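You operate a simulated robot arm through the tools that you are given. There is no shell and no other tool.

You are at the controls of a simulated robot arm. One attempt, no reset.

Task
Serve the muffin on the white plate and pour milk into the yellow mug.
Fine: milk up to the mug's line; the dome goes back on the cake plate, the jug where it stood. Set down upright: white jug.

The check looks at the end state, three seconds after you hand in, the way a careful person would. Anything else that was tipped, shoved, dropped, spilled or broken makes it a failure.

Robot
A 7-joint arm with a two-finger gripper, fixed in place. Base frame: the origin is at the foot of the arm, x ahead of it, y to its left, z up; the work surface is at about z = 740. Lengths are in mm, angles in degrees, forces in N, time in s.
With the tool pointing down near the work surface it reaches from about 280 to 720 mm from the base axis. Its first joint turns from -166.0 to 166.0 degrees. Payload 2.94 kg.
The tool frame sits at the grasp point between the pads (the TCP): z along the fingers, y along the line on which they close. The tips reach 30 mm beyond it. Largest opening 138 mm; the body of the gripper starts 109 mm behind the TCP.
Orientation is that of the tool frame in the base frame, as [roll, pitch, yaw] about the fixed x, y, z axes, in that order (R = Rz(yaw) Ry(pitch) Rx(roll)). With the fingers straight down and closing along the base's y, the tool's x points along the base's -x, its y along +y and its z along -z.

Tools
- The arm moves only by the tool nudge_tool. Its argument "steps" is a list of rows, each a list of 7 numbers: the gripper command, from -1 (shut) to 1 (fully open), values between in proportion, then the shift along the tool's x, y, z in cm, then the turn, a rotation vector about the tool's x, y, z in degrees. In form: [[grip, x, y, z, wx, wy, wz], ...]. A call has 1 to 20 rows; each row shifts and turns the commanded pose from where the row before left it, along the tool's axes as they then stand. Each row takes 0.2 s and may step no farther than 50 mm and 8.6 degrees from the row before; otherwise, or with a gripper value out of range, the whole call is refused. Where a pose cannot be reached the arm comes as near as it can. A force on the tool above 40 N (or 10 N above the force at the start of the call, whichever is more), or a blocked arm, ends the call early, and 0.2 s more pass. Each finger halts on what it meets, pressing with about 43 N; the grip force reading is that of the motor and also rises with nothing between the fingers. The clock runs only during rows and for 0.2 s after the last one: add rows that do not move to give the fingers time. The reply holds the time, the measured pose of the TCP, the force on the tool along the base axes, the opening and the grip force, in the units named above and with some noise, with the torque about the TCP (base axes, N m) and any sound that the robot's microphone picked up, and new pictures: "views" is both (left out), scene, wrist or none.
- Cameras (640 x 400 px; columns grow to the right, rows downward): "scene" is fixed at [50, 649.2, 1477.4]; the picture's right is [-0.84, -0.54, 0.00], its down [-0.44, 0.68, -0.59] and it looks along [0.32, -0.50, -0.81] (base axes); focal length 232 px, centre (320, 200). "wrist" rides on the gripper at [71, 19, -146] in the tool frame; the picture's right is [-0.26, 0.97, 0.00], its down [-0.85, -0.23, -0.48] and it looks along [-0.46, -0.12, 0.88] (tool axes); focal length 280 px, centre (320, 200). There is no depth. A picture from a camera that has moved, and an enlarged one, comes with that camera's place and axes in the base frame and with its lens.
- lift_body(by): slides the trunk up (or, below 0, down) by that many mm; the arm rides with it, the base frame stays. It gives what a move gives, with no picture.
- zoom(camera, box): a new picture of the part [left, top, right, bottom] of that camera's present view, enlarged. The clock stands still meanwhile.
- hand_in(): hands the job in; it is judged then, once.

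Nothing tells you positions but the pictures and the camera data. Unless the task says otherwise, let go and move clear before handing in.

The tools are called after "Call:" by a JSON object that holds its "fn" and its "kwargs". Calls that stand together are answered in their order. nudge_tool: Moves the arm, as the interface text tells. Its arguments: {"type":"object","properties":{"steps":{"type":"array","items":{"type":"array","items":{"type":"number"}}},"views":{"type":"string","enum":["both","scene","wrist","none"]}},"required":["steps"]} The other tools are called the same way: lift_body (by) slides the trunk up or down; zoom (camera, box) takes an enlarged picture of a part of a camera's view; hand_in () hands the job in.

At the start:

```text
clock: 0.0
tool_pos: [505.3, 243.8, 1130.2]
tool_rot: [-180.0, 0.1, -180.0]
force: [0.1, 0.2, 0.2]
torque: [0.02, 0.01, 0.05]
finger_gap: 137.9
grip_force: 0.0
trunk travel left (down, up): [-425.0, 29.0]
```

scene: 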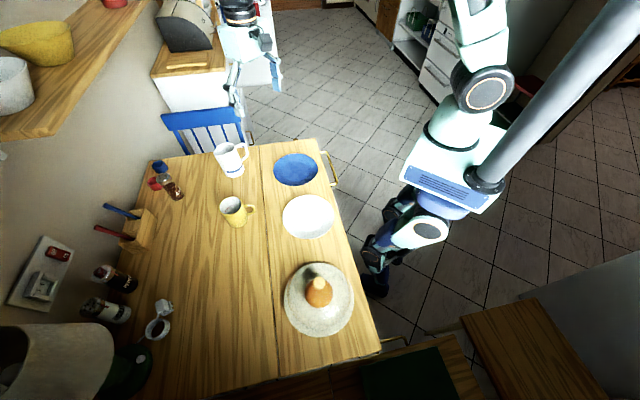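
wrist: 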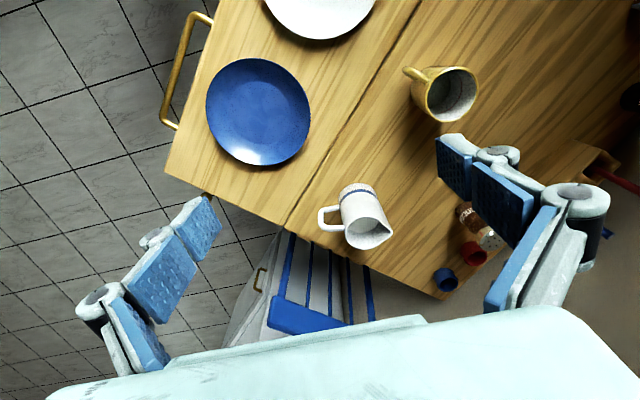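

The scene shows a table with a white jug, a yellow mug, a white plate, a blue plate, and what looks like a domed cake plate near the camera. I'll zoom in to identify each one before moving.

Call:
{"fn": "zoom", "kwargs": {"camera": "scene", "box": [180, 120, 380, 245]}}

Call:
{"fn": "zoom", "kwargs": {"camera": "scene", "box": [240, 230, 400, 350]}}

Call:
{"fn": "zoom", "kwargs": {"camera": "wrist", "box": [180, 0, 520, 300]}}

Call:
{"fn": "zoom", "kwargs": {"camera": "scene", "box": [0, 150, 240, 400]}}

```text
3.20 times, centred on (280, 182) of scene
camera zoom: at [50.0, 649.2, 1477.4], right [-0.84, -0.54, 0.0], down [-0.44, 0.68, -0.59], along [0.32, -0.5, -0.81], focal length 743 px, centre (448, 256)
```

zoom: 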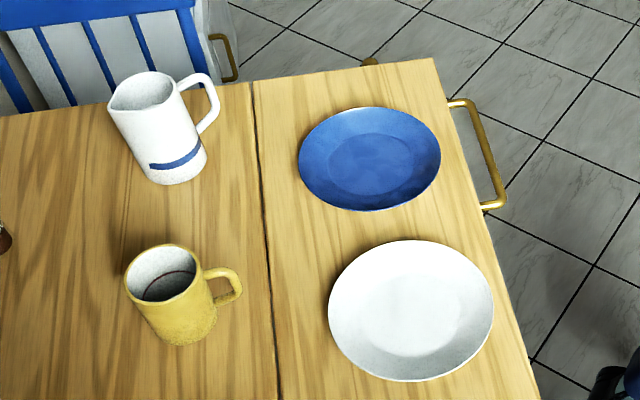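

```text
3.33 times, centred on (320, 290) of scene
camera zoom: at [50.0, 649.2, 1477.4], right [-0.84, -0.54, 0.0], down [-0.44, 0.68, -0.59], along [0.32, -0.5, -0.81], focal length 774 px, centre (320, -100)
```

zoom: 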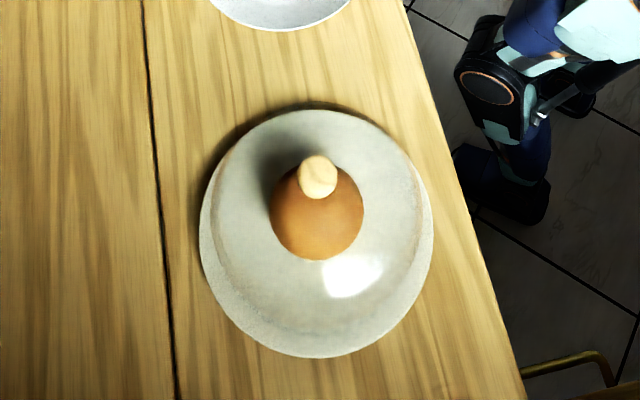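

```text
1.33 times, centred on (350, 150) of wrist
camera zoom: at [434.8, 262.9, 1276.4], right [0.26, 0.97, 0.0], down [0.85, -0.23, 0.48], along [0.46, -0.12, -0.88], focal length 374 px, centre (280, 267)
```

zoom: 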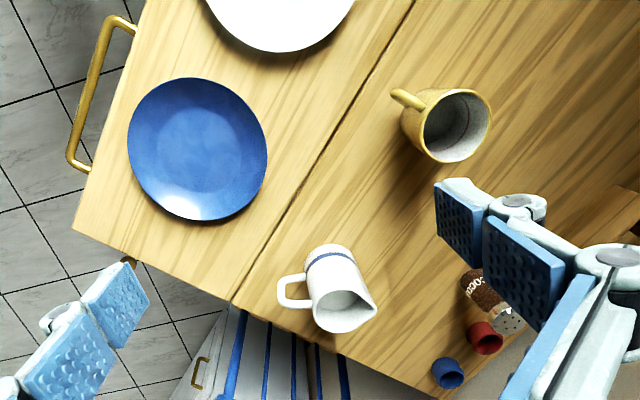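

```text
1.60 times, centred on (120, 275) of scene
camera zoom: at [50.0, 649.2, 1477.4], right [-0.84, -0.54, 0.0], down [-0.44, 0.68, -0.59], along [0.32, -0.5, -0.81], focal length 372 px, centre (640, 80)
```

zoom: 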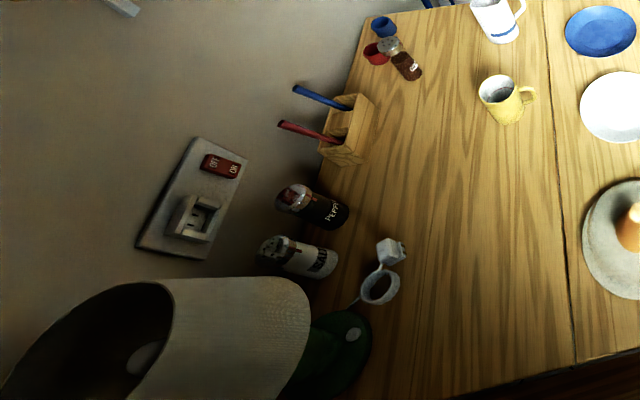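

The muffin sits under the glass dome, which has a wooden knob, at about (138, 515). The white plate is near (334, 284), the yellow mug near (536, 438), and the jug near (720, 272). I'll move up and over to the cake plate for a closer look.

Call:
{"fn": "nudge_tool", "kwargs": {"steps": [[1, 4.5, 1.25, 0, 0, 0, 0], [1, 4.5, 1.25, 0, 0, 0, 0], [1, 4.5, 1.25, 0, 0, 0, 0], [1, 4.5, 1.25, 0, 0, 0, 0], [1, 4.5, 1.25, 0, 0, 0, 0], [1, 4.5, 1.25, 0, 0, 0, 0], [1, 4.5, 1.25, 0, 0, 0, 0], [1, 4.5, 1.25, 0, 0, 0, 0], [1, 4.5, 1.25, 0, 0, 0, 0], [1, 4.5, 1.25, 0, 0, 0, 0], [1, 0, 0, 0, 0, 0, -8.33], [1, 0, 0, 0, 0, 0, -8.33], [1, 0, 0, 0, 0, 0, -8.33], [1, 0, 0, 0, 0, 0, -8.33], [1, 0, 0, 0, 0, 0, -8.33], [1, 0, 0, 0, 0, 0, -8.33], [1, 0, 0, 0, 0, 0, -8.33], [1, 0, 0, 0, 0, 0, -8.33], [1, 0, 0, 0, 0, 0, -8.33]]}}

```text
clock: 4.0
tool_pos: [55.5, 367.6, 1127.2]
tool_rot: [179.8, -0.5, -104.9]
force: [0.3, 0.1, -0.4]
torque: [0.04, -0.01, -0.03]
finger_gap: 137.9
grip_force: 0.1
trunk travel left (down, up): [-425.0, 29.0]
camera wrist: at [19.1, 305.2, 1275.1], right [-0.87, 0.5, 0.0], down [0.44, 0.76, 0.47], along [0.23, 0.41, -0.88], focal length 280 px, centre (320, 200)
```

scene: 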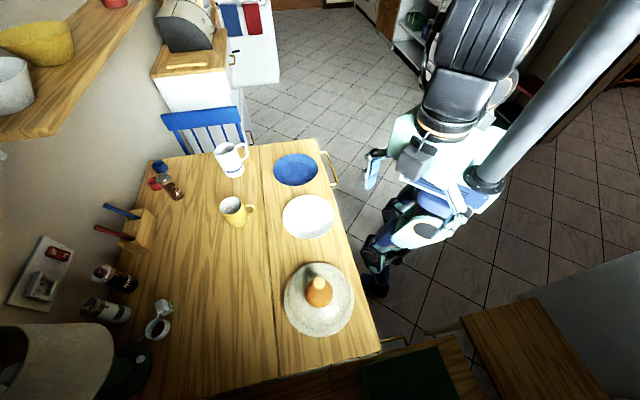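
wrist: 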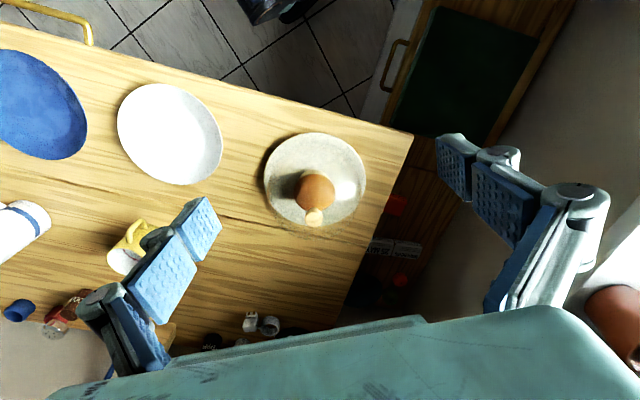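

I now have a wrist view of the cake plate. I'll zoom in to get the knob and muffin geometry.

Call:
{"fn": "zoom", "kwargs": {"camera": "wrist", "box": [240, 110, 400, 250]}}

Call:
{"fn": "zoom", "kwargs": {"camera": "scene", "box": [270, 250, 370, 345]}}

Call:
{"fn": "zoom", "kwargs": {"camera": "wrist", "box": [0, 60, 260, 320]}}

```text
2.86 times, centred on (320, 180) of wrist
camera zoom: at [19.1, 305.2, 1275.1], right [-0.87, 0.5, 0.0], down [0.44, 0.76, 0.47], along [0.23, 0.41, -0.88], focal length 801 px, centre (320, 257)
```

zoom: 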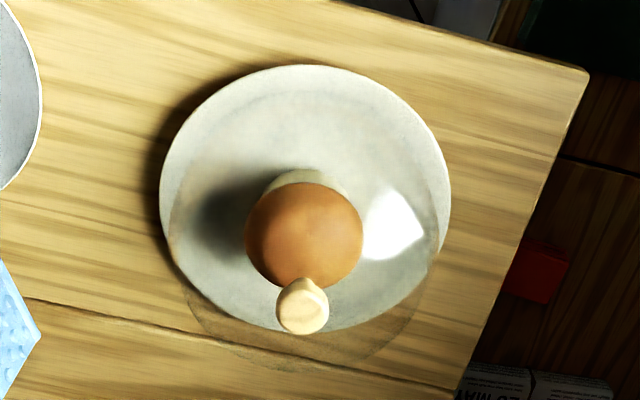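

```text
4.21 times, centred on (320, 298) of scene
camera zoom: at [50.0, 649.2, 1477.4], right [-0.84, -0.54, 0.0], down [-0.44, 0.68, -0.59], along [0.32, -0.5, -0.81], focal length 978 px, centre (320, -210)
```

zoom: 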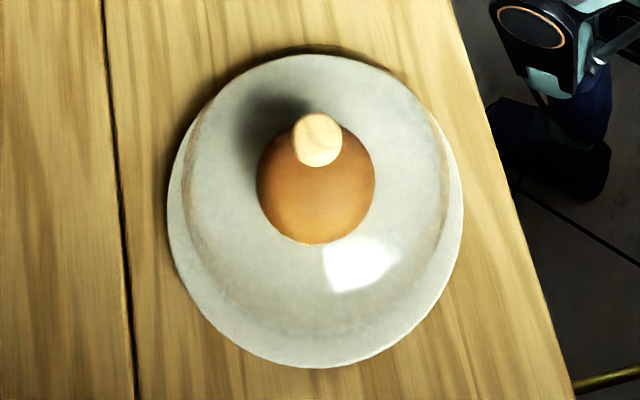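

```text
1.54 times, centred on (130, 190) of wrist
camera zoom: at [19.1, 305.2, 1275.1], right [-0.87, 0.5, 0.0], down [0.44, 0.76, 0.47], along [0.23, 0.41, -0.88], focal length 431 px, centre (612, 215)
```

zoom: 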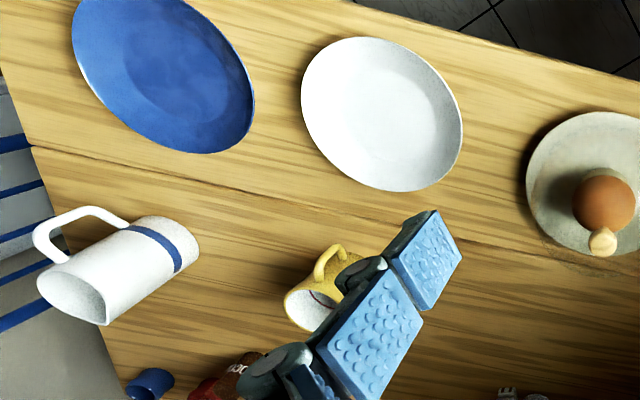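

The knob triangulates to about (143, 504, 895) and the muffin sits centred beneath it. I'll move over the knob at a safe height for a more accurate look.

Call:
{"fn": "nudge_tool", "kwargs": {"steps": [[1, -3.09, -1.0, 2.0, 0, 0, 0], [1, -3.09, -1.0, 2.0, 0, 0, 0], [1, -3.09, -1.0, 2.0, 0, 0, 0], [1, -3.09, -1.0, 2.0, 0, 0, 0], [1, -3.09, -1.0, 2.0, 0, 0, 0], [1, 0, 0, 0, 0, 0, 0]]}}

```text
clock: 5.4
tool_pos: [143.3, 503.9, 1030.7]
tool_rot: [-179.8, 0.0, -105.1]
force: [-0.1, -0.2, 0.9]
torque: [-0.03, 0.02, 0.04]
finger_gap: 138.1
grip_force: 0.0
trunk travel left (down, up): [-425.0, 29.0]
camera wrist: at [106.1, 440.8, 1176.8], right [-0.86, 0.5, 0.0], down [0.44, 0.76, 0.48], along [0.24, 0.41, -0.88], focal length 280 px, centre (320, 200)
```

scene: 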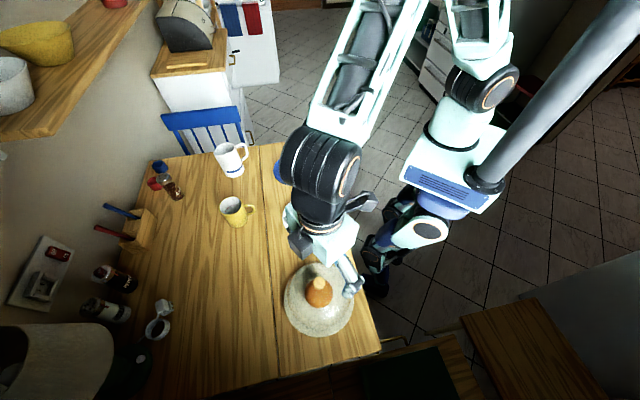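
wrist: 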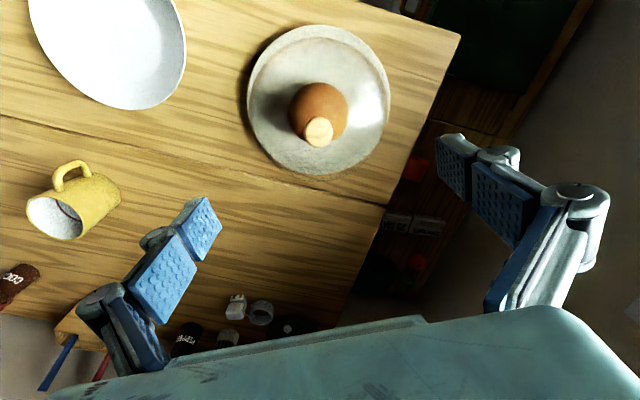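

The gripper is now above the knob, so I'll zoom in on it from here.

Call:
{"fn": "zoom", "kwargs": {"camera": "wrist", "box": [240, 20, 400, 180]}}

Call:
{"fn": "zoom", "kwargs": {"camera": "scene", "box": [270, 230, 370, 345]}}

```text
2.50 times, centred on (320, 100) of wrist
camera zoom: at [106.1, 440.8, 1176.8], right [-0.86, 0.5, 0.0], down [0.44, 0.76, 0.48], along [0.24, 0.41, -0.88], focal length 701 px, centre (320, 450)
```

zoom: 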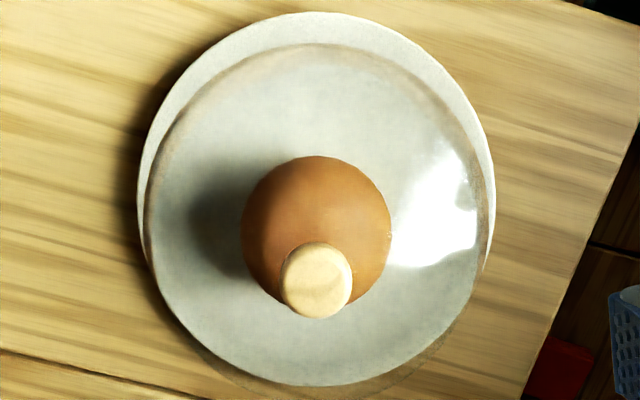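

```text
3.48 times, centred on (320, 288) of scene
camera zoom: at [50.0, 649.2, 1477.4], right [-0.84, -0.54, 0.0], down [-0.44, 0.68, -0.59], along [0.32, -0.5, -0.81], focal length 808 px, centre (320, -104)
```

zoom: 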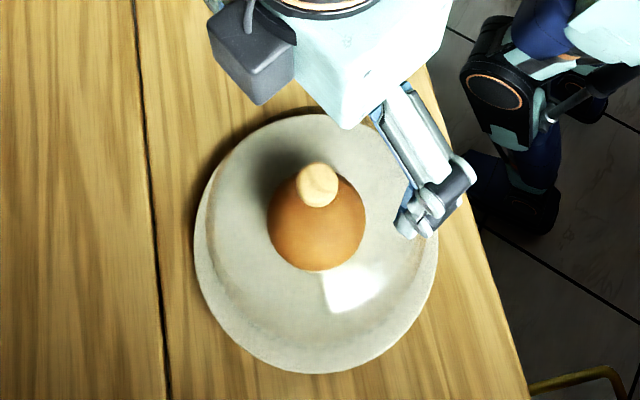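

The knob refines to (144, 504, ~895) with a diameter of about 29 mm. I'll narrow the fingers to about 60 mm and come down to just above gripping height to check clearance against the dome.

Call:
{"fn": "nudge_tool", "kwargs": {"steps": [[-0.1, 0, 0, 0, 0, 0, 0], [-0.1, 0, 0, 0, 0, 0, 0], [-0.1, 0, 0, 0, 0, 0, 0], [-0.1, 0, 0, 3, 0, 0, 0], [-0.1, 0, 0, 3, 0, 0, 0], [-0.1, 0, 0, 3, 0, 0, 0], [-0.1, 0, 0, 0, 0, 0, 0]]}}

```text
clock: 7.0
tool_pos: [143.6, 504.4, 940.9]
tool_rot: [180.0, 0.0, -105.0]
force: [0.6, 0.4, -1.0]
torque: [0.01, 0.04, 0.0]
finger_gap: 62.1
grip_force: 0.1
trunk travel left (down, up): [-425.0, 29.0]
camera wrist: at [107.2, 440.7, 1087.1], right [-0.86, 0.5, 0.0], down [0.44, 0.76, 0.48], along [0.24, 0.41, -0.88], focal length 280 px, centre (320, 200)
```

scene: 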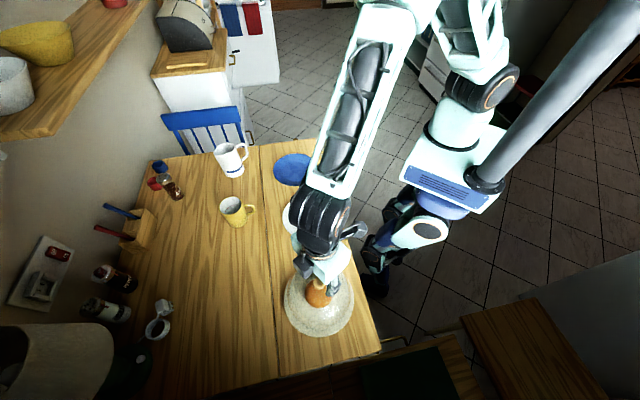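
wrist: 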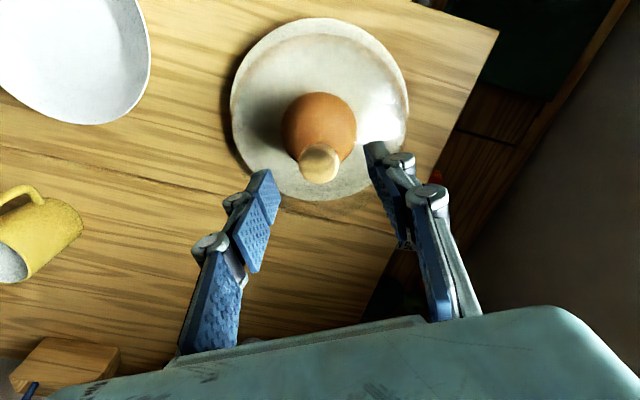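

Call:
{"fn": "zoom", "kwargs": {"camera": "wrist", "box": [220, 80, 420, 240]}}

Call:
{"fn": "zoom", "kwargs": {"camera": "scene", "box": [270, 240, 370, 345]}}

```text
2.50 times, centred on (320, 160) of wrist
camera zoom: at [107.2, 440.7, 1087.1], right [-0.86, 0.5, 0.0], down [0.44, 0.76, 0.48], along [0.24, 0.41, -0.88], focal length 701 px, centre (320, 300)
```

zoom: 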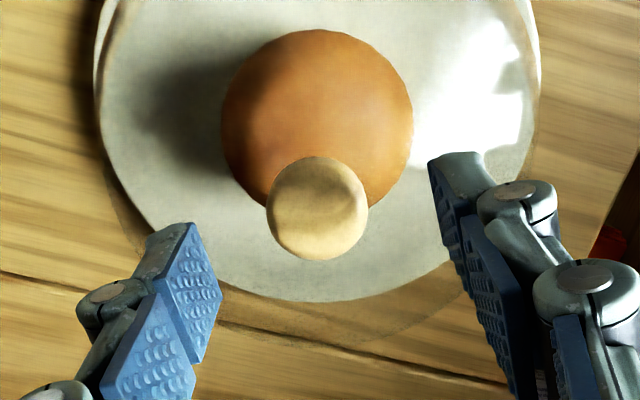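

```text
3.81 times, centred on (320, 292) of scene
camera zoom: at [50.0, 649.2, 1477.4], right [-0.84, -0.54, 0.0], down [-0.44, 0.68, -0.59], along [0.32, -0.5, -0.81], focal length 885 px, centre (320, -152)
```

zoom: 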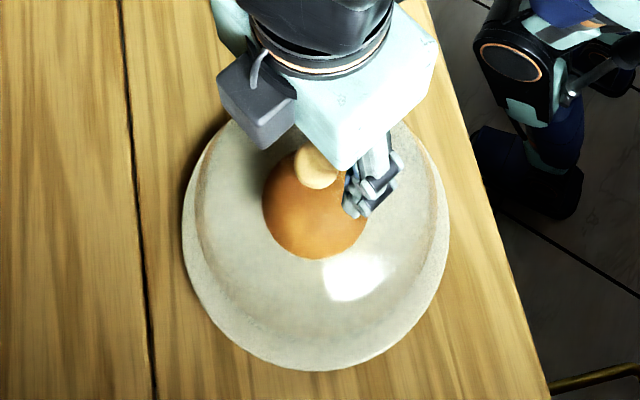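

The knob's centre is at about z = 894 and there is room for the fingertips on both sides. I'll lower to z = 916 and close on the knob.

Call:
{"fn": "nudge_tool", "kwargs": {"steps": [[-0.1, 0, 0, 1.5, 0, 0, 0], [-0.1, 0, 0, 1.0, 0, 0, 0], [-0.1, 0, 0, 0, 0, 0, 0], [-1, 0, 0, 0, 0, 0, 0], [-1, 0, 0, 0, 0, 0, 0], [-1, 0, 0, 0, 0, 0, 0], [-1, 0, 0, 0, 0, 0, 0]]}}

```text
clock: 8.6
tool_pos: [143.2, 504.0, 915.6]
tool_rot: [-179.9, 0.0, -104.9]
force: [1.2, 0.6, 1.5]
torque: [0.07, -0.14, -0.01]
finger_gap: 28.5
grip_force: 43.0
trunk travel left (down, up): [-425.0, 29.0]
camera wrist: at [106.7, 441.3, 1062.0], right [-0.86, 0.5, 0.0], down [0.44, 0.76, 0.48], along [0.24, 0.41, -0.88], focal length 280 px, centre (320, 200)
```

scene: 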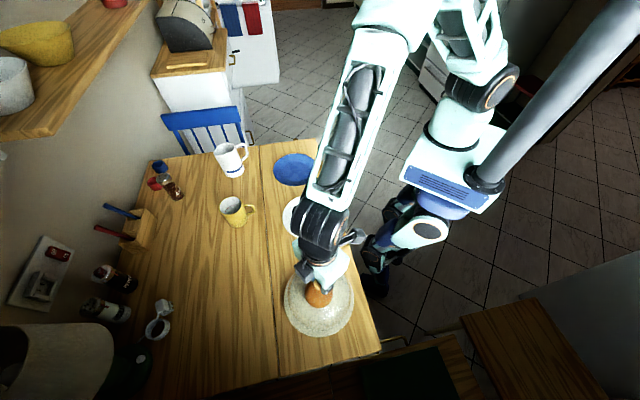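
wrist: 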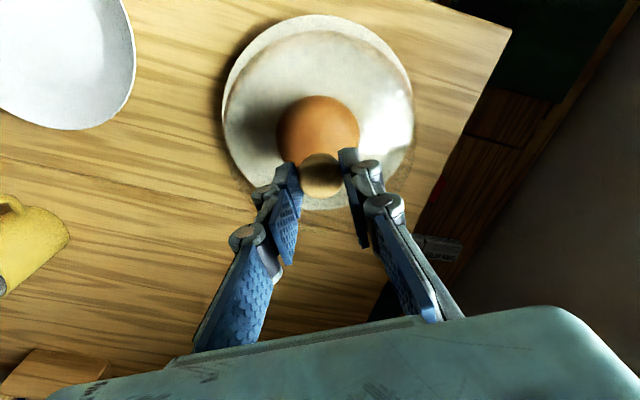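

The knob is gripped at a 28.5 mm gap. I'll lift slowly and check that the dome comes up cleanly.

Call:
{"fn": "nudge_tool", "kwargs": {"steps": [[-1, 0, 0, -0.5, 0, 0, 0], [-1, 0, 0, -1, 0, 0, 0], [-1, 0, 0, -1, 0, 0, 0], [-1, 0, 0, -1.5, 0, 0, 0], [-1, 0, 0, 0, 0, 0, 0]]}}

Call:
{"fn": "zoom", "kwargs": {"camera": "scene", "box": [250, 220, 390, 345]}}

Call:
{"fn": "zoom", "kwargs": {"camera": "wrist", "box": [180, 0, 460, 240]}}

```text
clock: 9.8
tool_pos: [143.8, 505.9, 953.7]
tool_rot: [179.9, -0.1, -105.0]
force: [-0.7, 0.3, -3.2]
torque: [0.03, 0.01, 0.01]
finger_gap: 28.5
grip_force: 42.9
trunk travel left (down, up): [-425.0, 29.0]
camera wrist: at [107.2, 441.7, 1100.2], right [-0.86, 0.5, 0.0], down [0.44, 0.76, 0.48], along [0.24, 0.41, -0.88], focal length 280 px, centre (320, 200)
```

scene: 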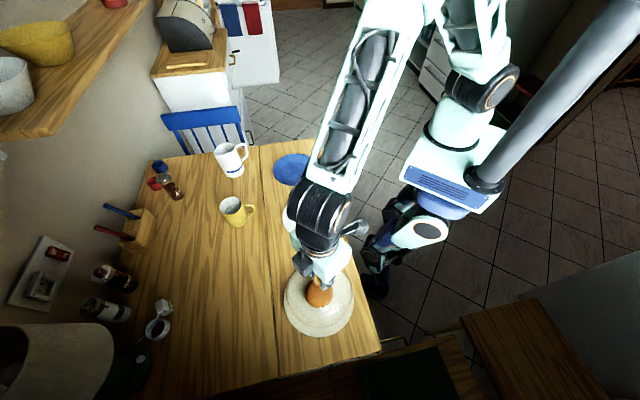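
wrist: 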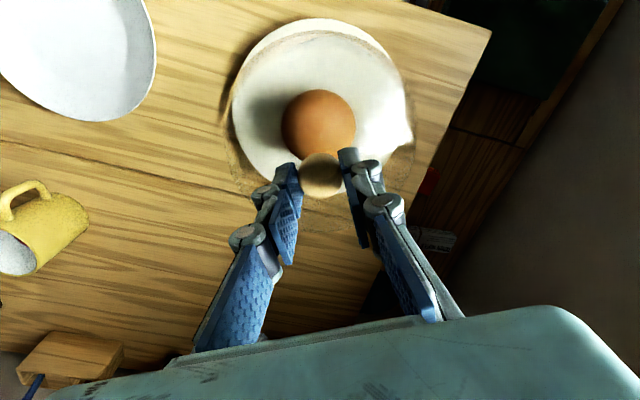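

```text
3.20 times, centred on (320, 282) of scene
camera zoom: at [50.0, 649.2, 1477.4], right [-0.84, -0.54, 0.0], down [-0.44, 0.68, -0.59], along [0.32, -0.5, -0.81], focal length 743 px, centre (320, -64)
```

zoom: 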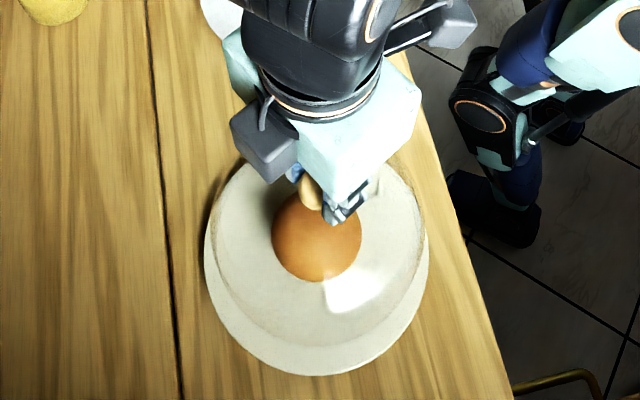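

```text
1.67 times, centred on (320, 120) of wrist
camera zoom: at [107.2, 441.7, 1100.2], right [-0.86, 0.5, 0.0], down [0.44, 0.76, 0.48], along [0.24, 0.41, -0.88], focal length 467 px, centre (320, 333)
```

zoom: 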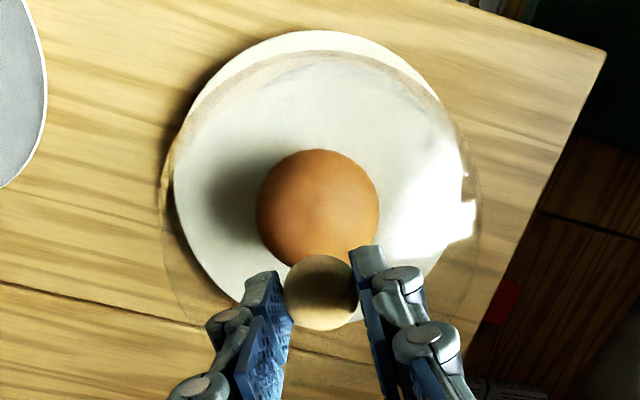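

The dome is up with about 3 N of load and hasn't tilted. I'll raise it clear of the muffin, then carry it over to a free patch of table near (380, 555).

Call:
{"fn": "nudge_tool", "kwargs": {"steps": [[-1, 0, 0, -2, 0, 0, 0], [-1, 0, 0, -2.5, 0, 0, 0], [-1, 0, 0, -2.5, 0, 0, 0], [-1, 0, 0, -2.5, 0, 0, 0], [-1, 0, 0, -2, 0, 0, 0], [-1, 0, 0, 0, 0, 0, 0], [-1, -1.0, -2.0, 0, 0, 0, 0], [-1, -1.4, -2.8, 0, 0, 0, 0], [-1, -1.4, -2.8, 0, 0, 0, 0], [-1, -1.4, -2.8, 0, 0, 0, 0], [-1, -1.4, -2.8, 0, 0, 0, 0], [-1, -1.4, -2.8, 0, 0, 0, 0], [-1, -1.4, -2.8, 0, 0, 0, 0], [-1, -1.4, -2.74, 0, 0, 0, 0], [-1, 0, 0, 0, 0, 0, 0], [-1, 0, 0, 0, 0, 0, 0]]}}

Call:
{"fn": "zoom", "kwargs": {"camera": "scene", "box": [180, 200, 380, 345]}}

```text
clock: 13.2
tool_pos: [378.4, 552.6, 1071.0]
tool_rot: [-180.0, 0.0, -105.0]
force: [0.7, -0.1, -4.3]
torque: [0.01, 0.0, 0.01]
finger_gap: 28.8
grip_force: 42.9
trunk travel left (down, up): [-425.0, 29.0]
camera wrist: at [342.4, 489.7, 1217.1], right [-0.86, 0.5, 0.0], down [0.44, 0.76, 0.48], along [0.24, 0.41, -0.88], focal length 280 px, centre (320, 200)
```

scene: 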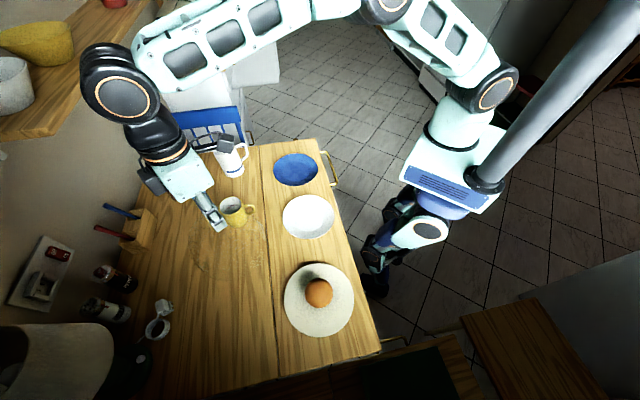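
wrist: 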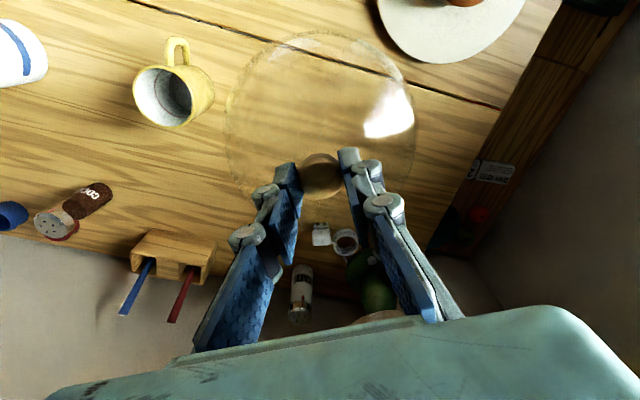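

```text
2.76 times, centred on (280, 272) of scene
camera zoom: at [50.0, 649.2, 1477.4], right [-0.84, -0.54, 0.0], down [-0.44, 0.68, -0.59], along [0.32, -0.5, -0.81], focal length 641 px, centre (430, 0)
```

zoom: 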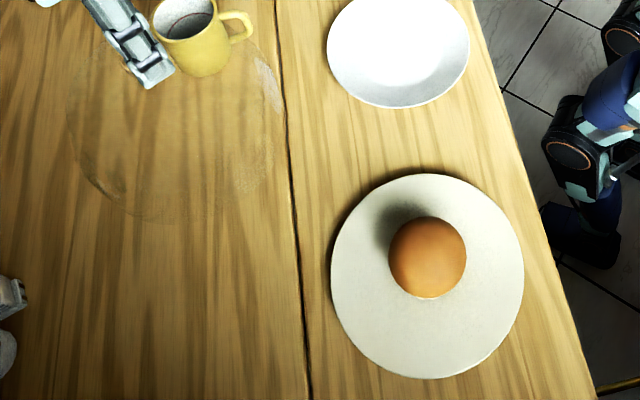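

The muffin is uncovered and nothing shifted. I'll lower the dome towards the clear tabletop, quickly at first and then in small steps.

Call:
{"fn": "nudge_tool", "kwargs": {"steps": [[-1, 0, 0, 3, 0, 0, 0], [-1, 0, 0, 3, 0, 0, 0], [-1, 0, 0, 3, 0, 0, 0], [-1, 0, 0, 3, 0, 0, 0], [-1, 0, 0, 2, 0, 0, 0], [-1, 0, 0, 0, 0, 0, 0]]}}

Call:
{"fn": "zoom", "kwargs": {"camera": "scene", "box": [180, 170, 340, 290]}}

Call:
{"fn": "zoom", "kwargs": {"camera": "wrist", "box": [120, 0, 480, 240]}}

```text
clock: 14.6
tool_pos: [379.5, 554.0, 931.7]
tool_rot: [179.9, 0.0, -105.0]
force: [0.6, -0.3, -2.9]
torque: [-0.01, 0.03, -0.04]
finger_gap: 28.4
grip_force: 42.8
trunk travel left (down, up): [-425.0, 29.0]
camera wrist: at [343.6, 490.7, 1077.0], right [-0.86, 0.5, 0.0], down [0.44, 0.76, 0.48], along [0.24, 0.41, -0.88], focal length 280 px, centre (320, 200)
```

scene: 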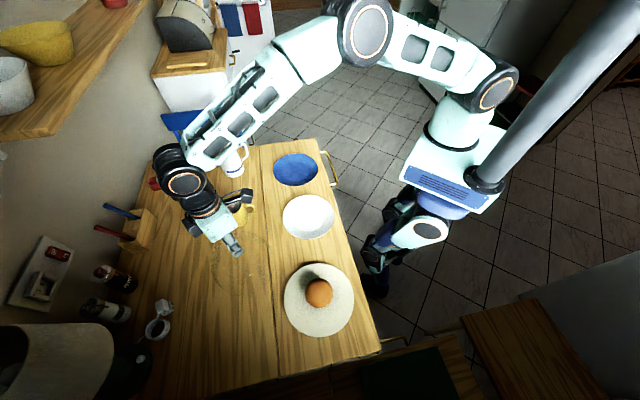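
wrist: 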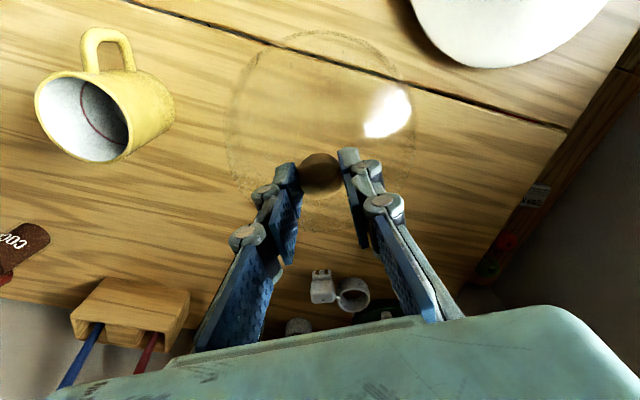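

```text
3.33 times, centred on (260, 230) of scene
camera zoom: at [50.0, 649.2, 1477.4], right [-0.84, -0.54, 0.0], down [-0.44, 0.68, -0.59], along [0.32, -0.5, -0.81], focal length 774 px, centre (520, 100)
```

zoom: 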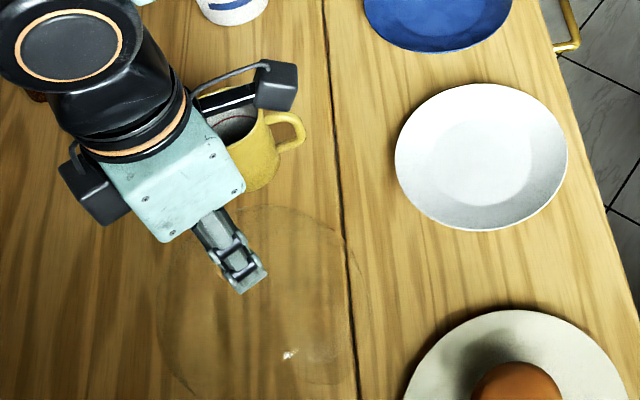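

```text
1.67 times, centred on (300, 120) of wrist
camera zoom: at [343.6, 490.7, 1077.0], right [-0.86, 0.5, 0.0], down [0.44, 0.76, 0.48], along [0.24, 0.41, -0.88], focal length 467 px, centre (353, 333)
```

zoom: 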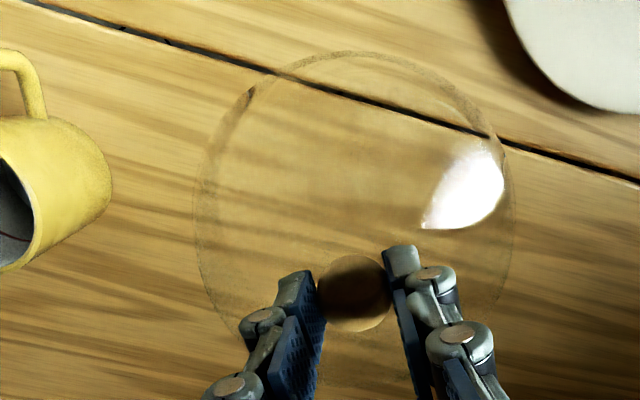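

The landing spot is clear; only the dome's rim crosses the table seam. I'll go down gently and watch the force.

Call:
{"fn": "nudge_tool", "kwargs": {"steps": [[-1, 0, 0, 0.5, 0, 0, 0], [-1, 0, 0, 0.4, 0, 0, 0], [-1, 0, 0, 0.4, 0, 0, 0], [-1, 0, 0, 0, 0, 0, 0]], "views": "none"}}

```text
clock: 15.6
tool_pos: [380.5, 552.3, 917.3]
tool_rot: [-179.9, 0.0, -105.0]
force: [-0.5, 0.3, -3.9]
torque: [0.01, 0.01, 0.0]
finger_gap: 28.6
grip_force: 42.9
trunk travel left (down, up): [-425.0, 29.0]
```

Call:
{"fn": "nudge_tool", "kwargs": {"steps": [[-1, 0, 0, 0.3, 0, 0, 0], [-1, 0, 0, 0.3, 0, 0, 0], [-1, 0, 0, 0, 0, 0, 0]], "views": "none"}}

```text
clock: 16.4
tool_pos: [379.3, 554.0, 912.3]
tool_rot: [-180.0, 0.0, -105.0]
force: [-0.3, 0.0, -3.8]
torque: [-0.02, 0.02, 0.0]
finger_gap: 28.8
grip_force: 43.1
trunk travel left (down, up): [-425.0, 29.0]
```

Call:
{"fn": "nudge_tool", "kwargs": {"steps": [[-1, 0, 0, 0.2, 0, 0, 0], [-1, 0, 0, 0.2, 0, 0, 0], [-1, 0, 0, 0, 0, 0, 0]], "views": "none"}}

```text
clock: 17.2
tool_pos: [380.0, 554.8, 907.9]
tool_rot: [180.0, 0.1, -104.9]
force: [0.1, -0.5, -4.4]
torque: [-0.01, 0.01, 0.02]
finger_gap: 28.3
grip_force: 43.0
trunk travel left (down, up): [-425.0, 29.0]
```

Call:
{"fn": "nudge_tool", "kwargs": {"steps": [[-1, 0, 0, 0.2, 0, 0, 0], [-1, 0, 0, 0, 0, 0, 0]], "views": "none"}}

```text
clock: 17.8
tool_pos: [380.2, 553.0, 904.9]
tool_rot: [-180.0, 0.0, -104.9]
force: [0.4, 0.0, -4.5]
torque: [0.02, 0.02, 0.0]
finger_gap: 28.6
grip_force: 42.8
trunk travel left (down, up): [-425.0, 29.0]
```

Call:
{"fn": "nudge_tool", "kwargs": {"steps": [[-1, 0, 0, 0.2, 0, 0, 0], [-1, 0, 0, 0, 0, 0, 0]], "views": "both"}}

Call:
{"fn": "zoom", "kwargs": {"camera": "wrist", "box": [200, 0, 440, 200]}}

```text
clock: 18.4
tool_pos: [379.0, 553.3, 902.9]
tool_rot: [-180.0, 0.0, -105.0]
force: [-0.1, -0.6, -3.1]
torque: [-0.04, 0.01, -0.02]
finger_gap: 28.4
grip_force: 43.3
trunk travel left (down, up): [-425.0, 29.0]
camera wrist: at [343.3, 490.1, 1048.7], right [-0.86, 0.5, 0.0], down [0.44, 0.76, 0.48], along [0.24, 0.41, -0.88], focal length 280 px, centre (320, 200)
```

scene: 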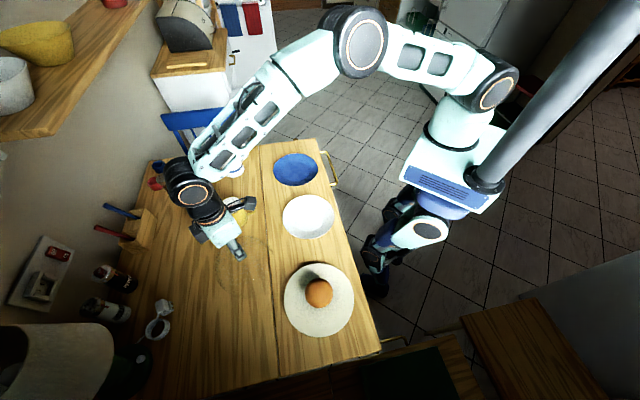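
wrist: 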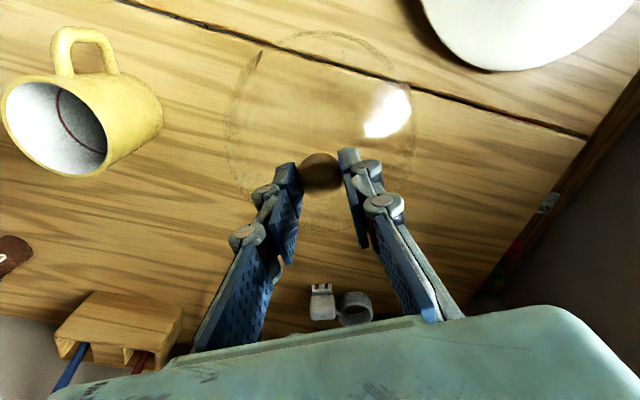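

```text
2.00 times, centred on (320, 100) of wrist
camera zoom: at [343.3, 490.1, 1048.7], right [-0.86, 0.5, 0.0], down [0.44, 0.76, 0.48], along [0.24, 0.41, -0.88], focal length 561 px, centre (320, 400)
```

zoom: 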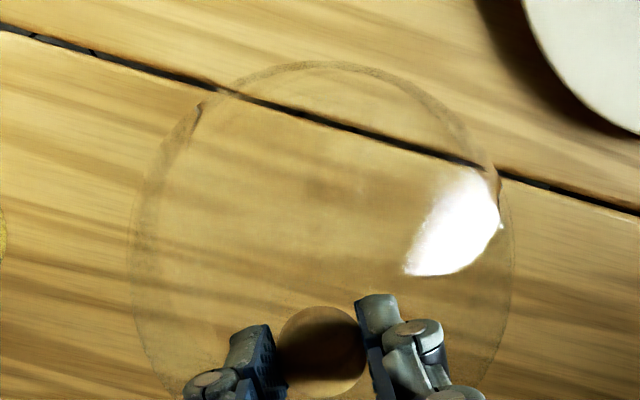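

There is still no contact at z = 903, so I'll keep lowering in small steps.

Call:
{"fn": "nudge_tool", "kwargs": {"steps": [[-1, 0, 0, 0.2, 0, 0, 0], [-1, 0, 0, 0.1, 0, 0, 0], [-1, 0, 0, 0, 0, 0, 0]], "views": "none"}}

```text
clock: 19.2
tool_pos: [379.1, 553.1, 901.1]
tool_rot: [-179.9, -0.1, -105.0]
force: [-0.1, -0.7, -2.1]
torque: [-0.15, 0.01, 0.01]
finger_gap: 28.4
grip_force: 42.9
trunk travel left (down, up): [-425.0, 29.0]
```

Call:
{"fn": "nudge_tool", "kwargs": {"steps": [[-1, 0, 0, 0.1, 0, 0, 0], [-1, 0, 0, 0, 0, 0, 0]], "views": "none"}}

```text
clock: 19.8
tool_pos: [379.8, 553.0, 900.7]
tool_rot: [179.9, 0.0, -105.0]
force: [-2.3, -0.5, 4.8]
torque: [-0.83, 0.31, -0.12]
finger_gap: 28.2
grip_force: 43.2
trunk travel left (down, up): [-425.0, 29.0]
```

Contact is made at z ≈ 900.7, so the dome is on the table. I'll release the knob and rise straight up.

Call:
{"fn": "nudge_tool", "kwargs": {"steps": [[-0.1, 0, 0, 0, 0, 0, 0], [-0.1, 0, 0, 0, 0, 0, 0], [-0.1, 0, 0, -0.5, 0, 0, 0], [-0.1, 0, 0, -2, 0, 0, 0], [-0.1, 0, 0, -3, 0, 0, 0], [-0.1, 0, 0, -4, 0, 0, 0], [-0.1, 0, 0, -4, 0, 0, 0], [-0.1, 0, 0, 0, 0, 0, 0]]}}

Call:
{"fn": "zoom", "kwargs": {"camera": "wrist", "box": [120, 0, 480, 240]}}

```text
clock: 21.6
tool_pos: [381.0, 553.3, 1035.0]
tool_rot: [180.0, 0.0, -105.0]
force: [-0.9, 0.5, 0.6]
torque: [0.04, -0.01, -0.02]
finger_gap: 61.9
grip_force: 0.1
trunk travel left (down, up): [-425.0, 29.0]
camera wrist: at [344.7, 490.0, 1180.9], right [-0.86, 0.5, 0.0], down [0.44, 0.76, 0.48], along [0.24, 0.41, -0.88], focal length 280 px, centre (320, 200)
```

scene: 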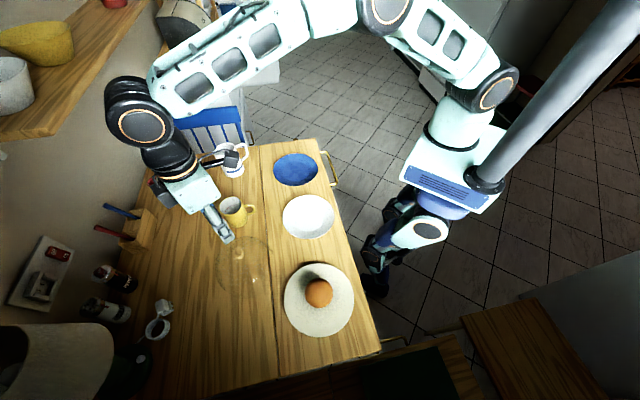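
wrist: 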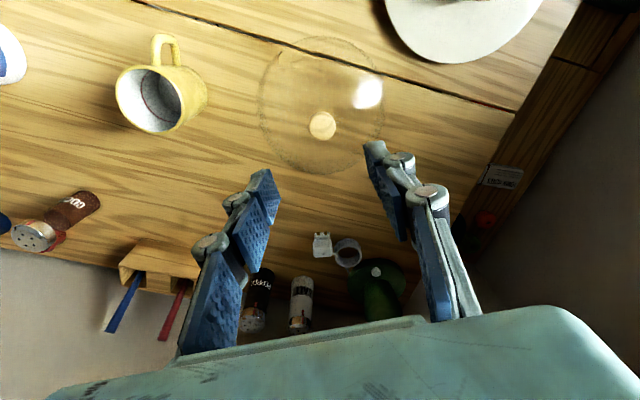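

```text
1.67 times, centred on (300, 120) of wrist
camera zoom: at [344.7, 490.0, 1180.9], right [-0.86, 0.5, 0.0], down [0.44, 0.76, 0.48], along [0.24, 0.41, -0.88], focal length 467 px, centre (353, 333)
```

zoom: 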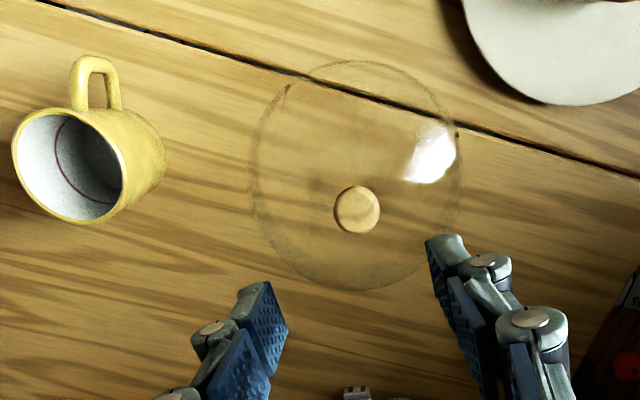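

The dome stands upright and stable on the table. I'll go back over the muffin with the fingers opening and look at it uncovered.

Call:
{"fn": "nudge_tool", "kwargs": {"steps": [[-0.1, 1.8, 3.62, 0, 0, 0, 0], [-0.1, 1.8, 3.62, 0, 0, 0, 0], [-0.1, 1.8, 3.62, 0, 0, 0, 0], [0.5, 1.8, 3.62, 0, 0, 0, 0], [0.5, 1.8, 3.62, 0, 0, 0, 0], [0.5, 1.8, 3.62, 0, 0, 0, 0], [0.5, 0, 0, 0, 0, 0, 0], [0.5, 0, 0, 0, 0, 0, 0]]}}

Call:
{"fn": "zoom", "kwargs": {"camera": "wrist", "box": [220, 0, 420, 180]}}

Call:
{"fn": "zoom", "kwargs": {"camera": "scene", "box": [270, 240, 370, 345]}}

```text
clock: 23.4
tool_pos: [141.3, 503.5, 1034.5]
tool_rot: [180.0, 0.0, -105.0]
force: [0.7, 0.1, -0.4]
torque: [0.02, 0.06, -0.01]
finger_gap: 103.4
grip_force: 0.0
trunk travel left (down, up): [-425.0, 29.0]
camera wrist: at [105.0, 440.8, 1180.7], right [-0.86, 0.5, 0.0], down [0.44, 0.76, 0.48], along [0.24, 0.41, -0.88], focal length 280 px, centre (320, 200)
```

scene: 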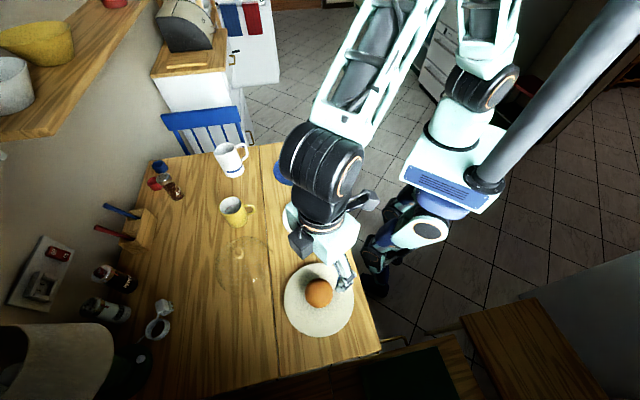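
wrist: 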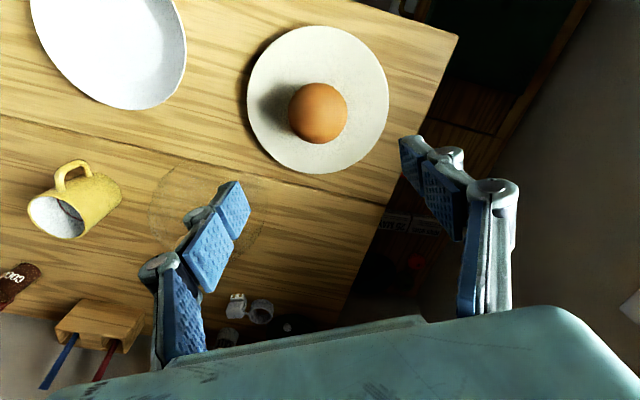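

```text
2.22 times, centred on (320, 90) of wrist
camera zoom: at [105.0, 440.8, 1180.7], right [-0.86, 0.5, 0.0], down [0.44, 0.76, 0.48], along [0.24, 0.41, -0.88], focal length 623 px, centre (320, 444)
```

zoom: 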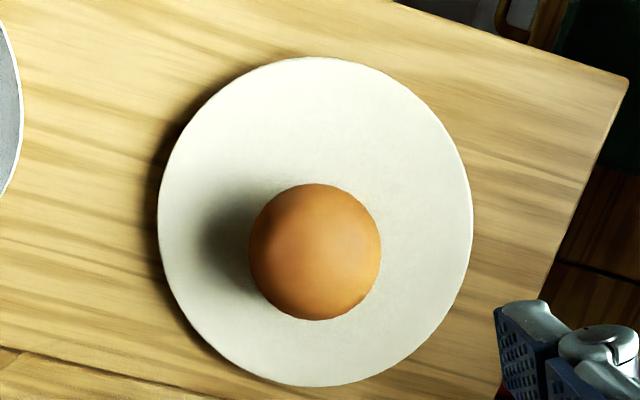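

```text
3.81 times, centred on (320, 292) of scene
camera zoom: at [50.0, 649.2, 1477.4], right [-0.84, -0.54, 0.0], down [-0.44, 0.68, -0.59], along [0.32, -0.5, -0.81], focal length 885 px, centre (320, -152)
```

zoom: 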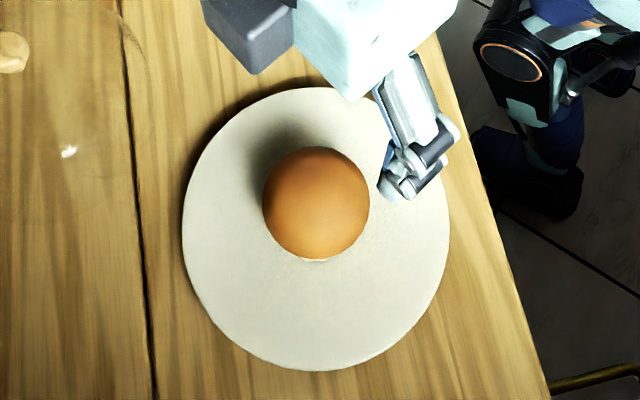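

The muffin is about 78 mm wide with its centre near (145.5, 504, 802), and the plate's surface is around z = 755. I'll align and lower with the fingers about 103 mm apart, pausing to check before going all the way down.

Call:
{"fn": "nudge_tool", "kwargs": {"steps": [[0.5, -0.16, -0.4, 2, 0, 0, 0], [0.5, 0, 0, 4, 0, 0, 0], [0.5, 0, 0, 4, 0, 0, 0], [0.5, 0, 0, 4, 0, 0, 0], [0.5, 0, 0, 4, 0, 0, 0], [0.5, 0, 0, 1.5, 0, 0, 0], [0.5, 0, 0, 0, 0, 0, 0]]}}

Call:
{"fn": "zoom", "kwargs": {"camera": "wrist", "box": [200, 40, 440, 240]}}

Call:
{"fn": "zoom", "kwargs": {"camera": "scene", "box": [270, 230, 370, 345]}}

```text
clock: 25.0
tool_pos: [145.5, 505.3, 841.5]
tool_rot: [-180.0, 0.0, -105.0]
force: [0.8, -0.1, -0.3]
torque: [0.01, -0.01, 0.0]
finger_gap: 103.5
grip_force: 0.2
trunk travel left (down, up): [-425.0, 29.0]
camera wrist: at [109.3, 442.4, 986.6], right [-0.86, 0.5, 0.0], down [0.44, 0.76, 0.48], along [0.24, 0.41, -0.88], focal length 280 px, centre (320, 200)
```

scene: 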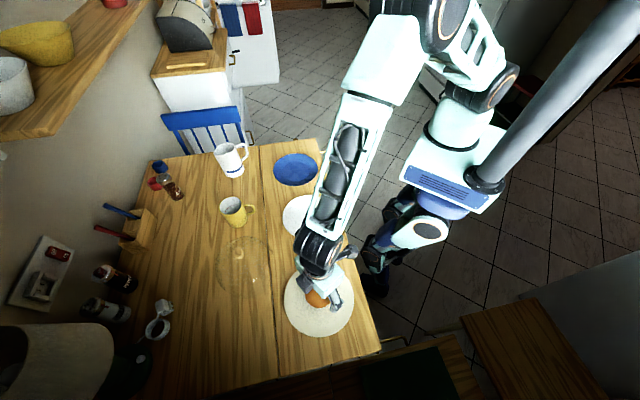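
wrist: 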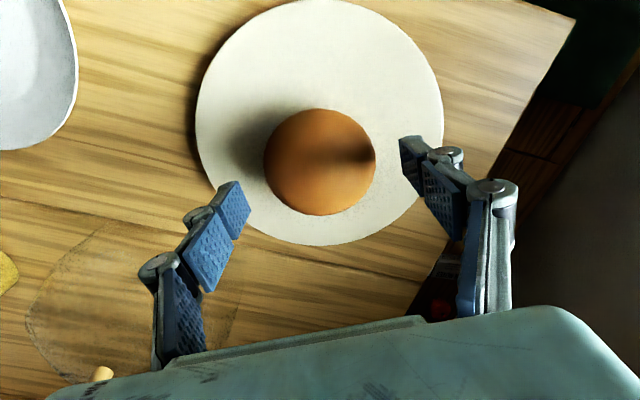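

```text
2.00 times, centred on (320, 140) of wrist
camera zoom: at [109.3, 442.4, 986.6], right [-0.86, 0.5, 0.0], down [0.44, 0.76, 0.48], along [0.24, 0.41, -0.88], focal length 561 px, centre (320, 320)
```

zoom: 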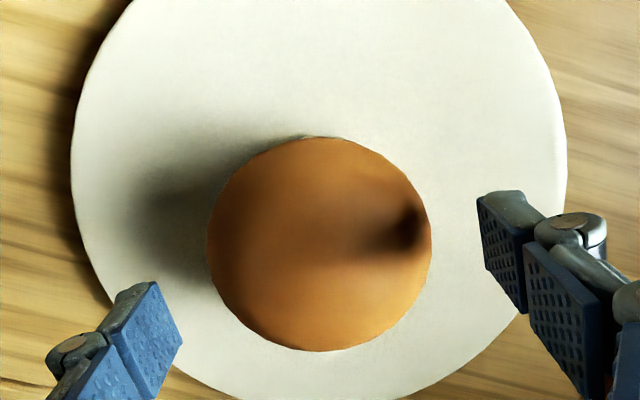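

```text
3.48 times, centred on (320, 288) of scene
camera zoom: at [50.0, 649.2, 1477.4], right [-0.84, -0.54, 0.0], down [-0.44, 0.68, -0.59], along [0.32, -0.5, -0.81], focal length 808 px, centre (320, -104)
```

zoom: 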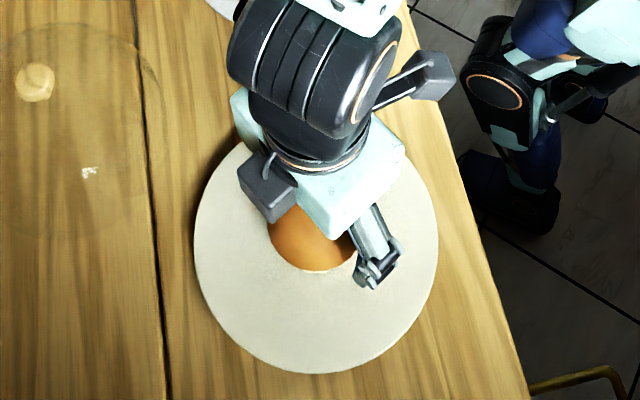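

The muffin is centred between the fingers. I'll lower to z ≈ 800 and close gently.

Call:
{"fn": "nudge_tool", "kwargs": {"steps": [[0.5, 0, 0, 2, 0, 0, 0], [0.5, 0, 0, 1.5, 0, 0, 0], [0.5, 0, 0, 0.6, 0, 0, 0], [0.5, 0, 0, 0, 0, 0, 0], [0.25, 0, 0, 0, 0, 0, 0], [0.1, 0, 0, 0, 0, 0, 0], [0.05, 0, 0, 0, 0, 0, 0], [0.05, 0, 0, 0, 0, 0, 0]]}}

Call:
{"fn": "zoom", "kwargs": {"camera": "wrist", "box": [200, 40, 440, 240]}}

```text
clock: 26.8
tool_pos: [145.7, 504.9, 798.9]
tool_rot: [179.9, -0.1, -105.0]
force: [-0.2, 0.0, 0.8]
torque: [-0.01, 0.03, -0.02]
finger_gap: 76.5
grip_force: 43.1
trunk travel left (down, up): [-425.0, 29.0]
camera wrist: at [109.3, 441.5, 944.5], right [-0.86, 0.5, 0.0], down [0.44, 0.76, 0.48], along [0.24, 0.41, -0.88], focal length 280 px, centre (320, 200)
```

scene: 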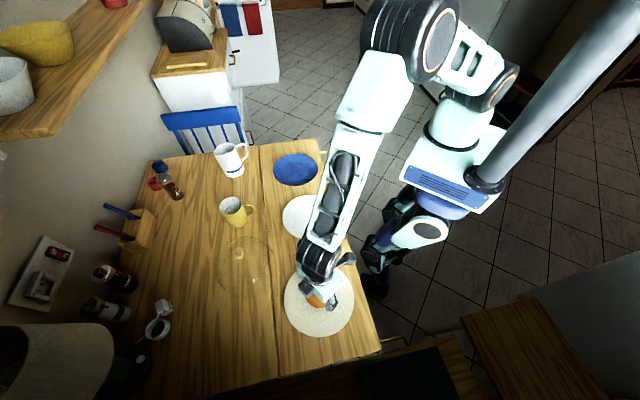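
wrist: 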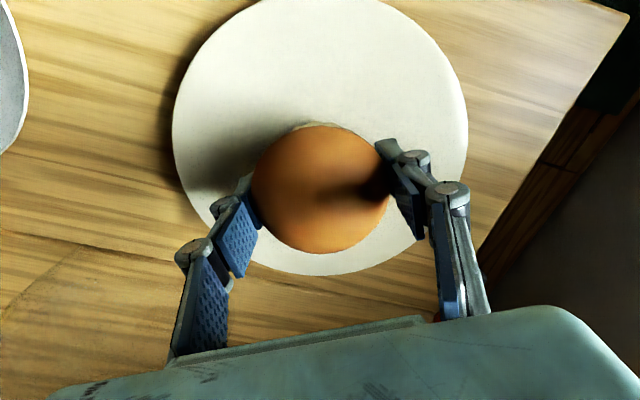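

```text
2.00 times, centred on (320, 140) of wrist
camera zoom: at [109.3, 441.5, 944.5], right [-0.86, 0.5, 0.0], down [0.44, 0.76, 0.48], along [0.24, 0.41, -0.88], focal length 561 px, centre (320, 320)
```

zoom: 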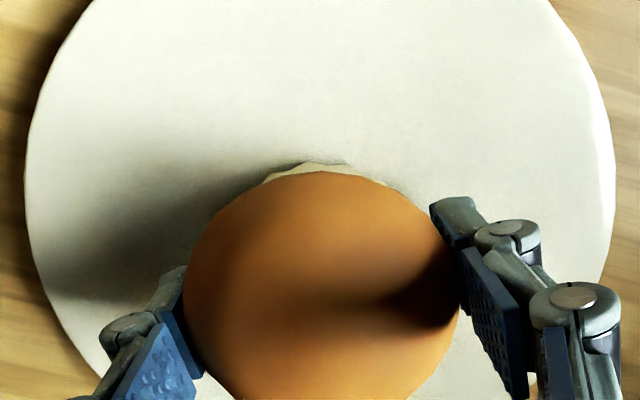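

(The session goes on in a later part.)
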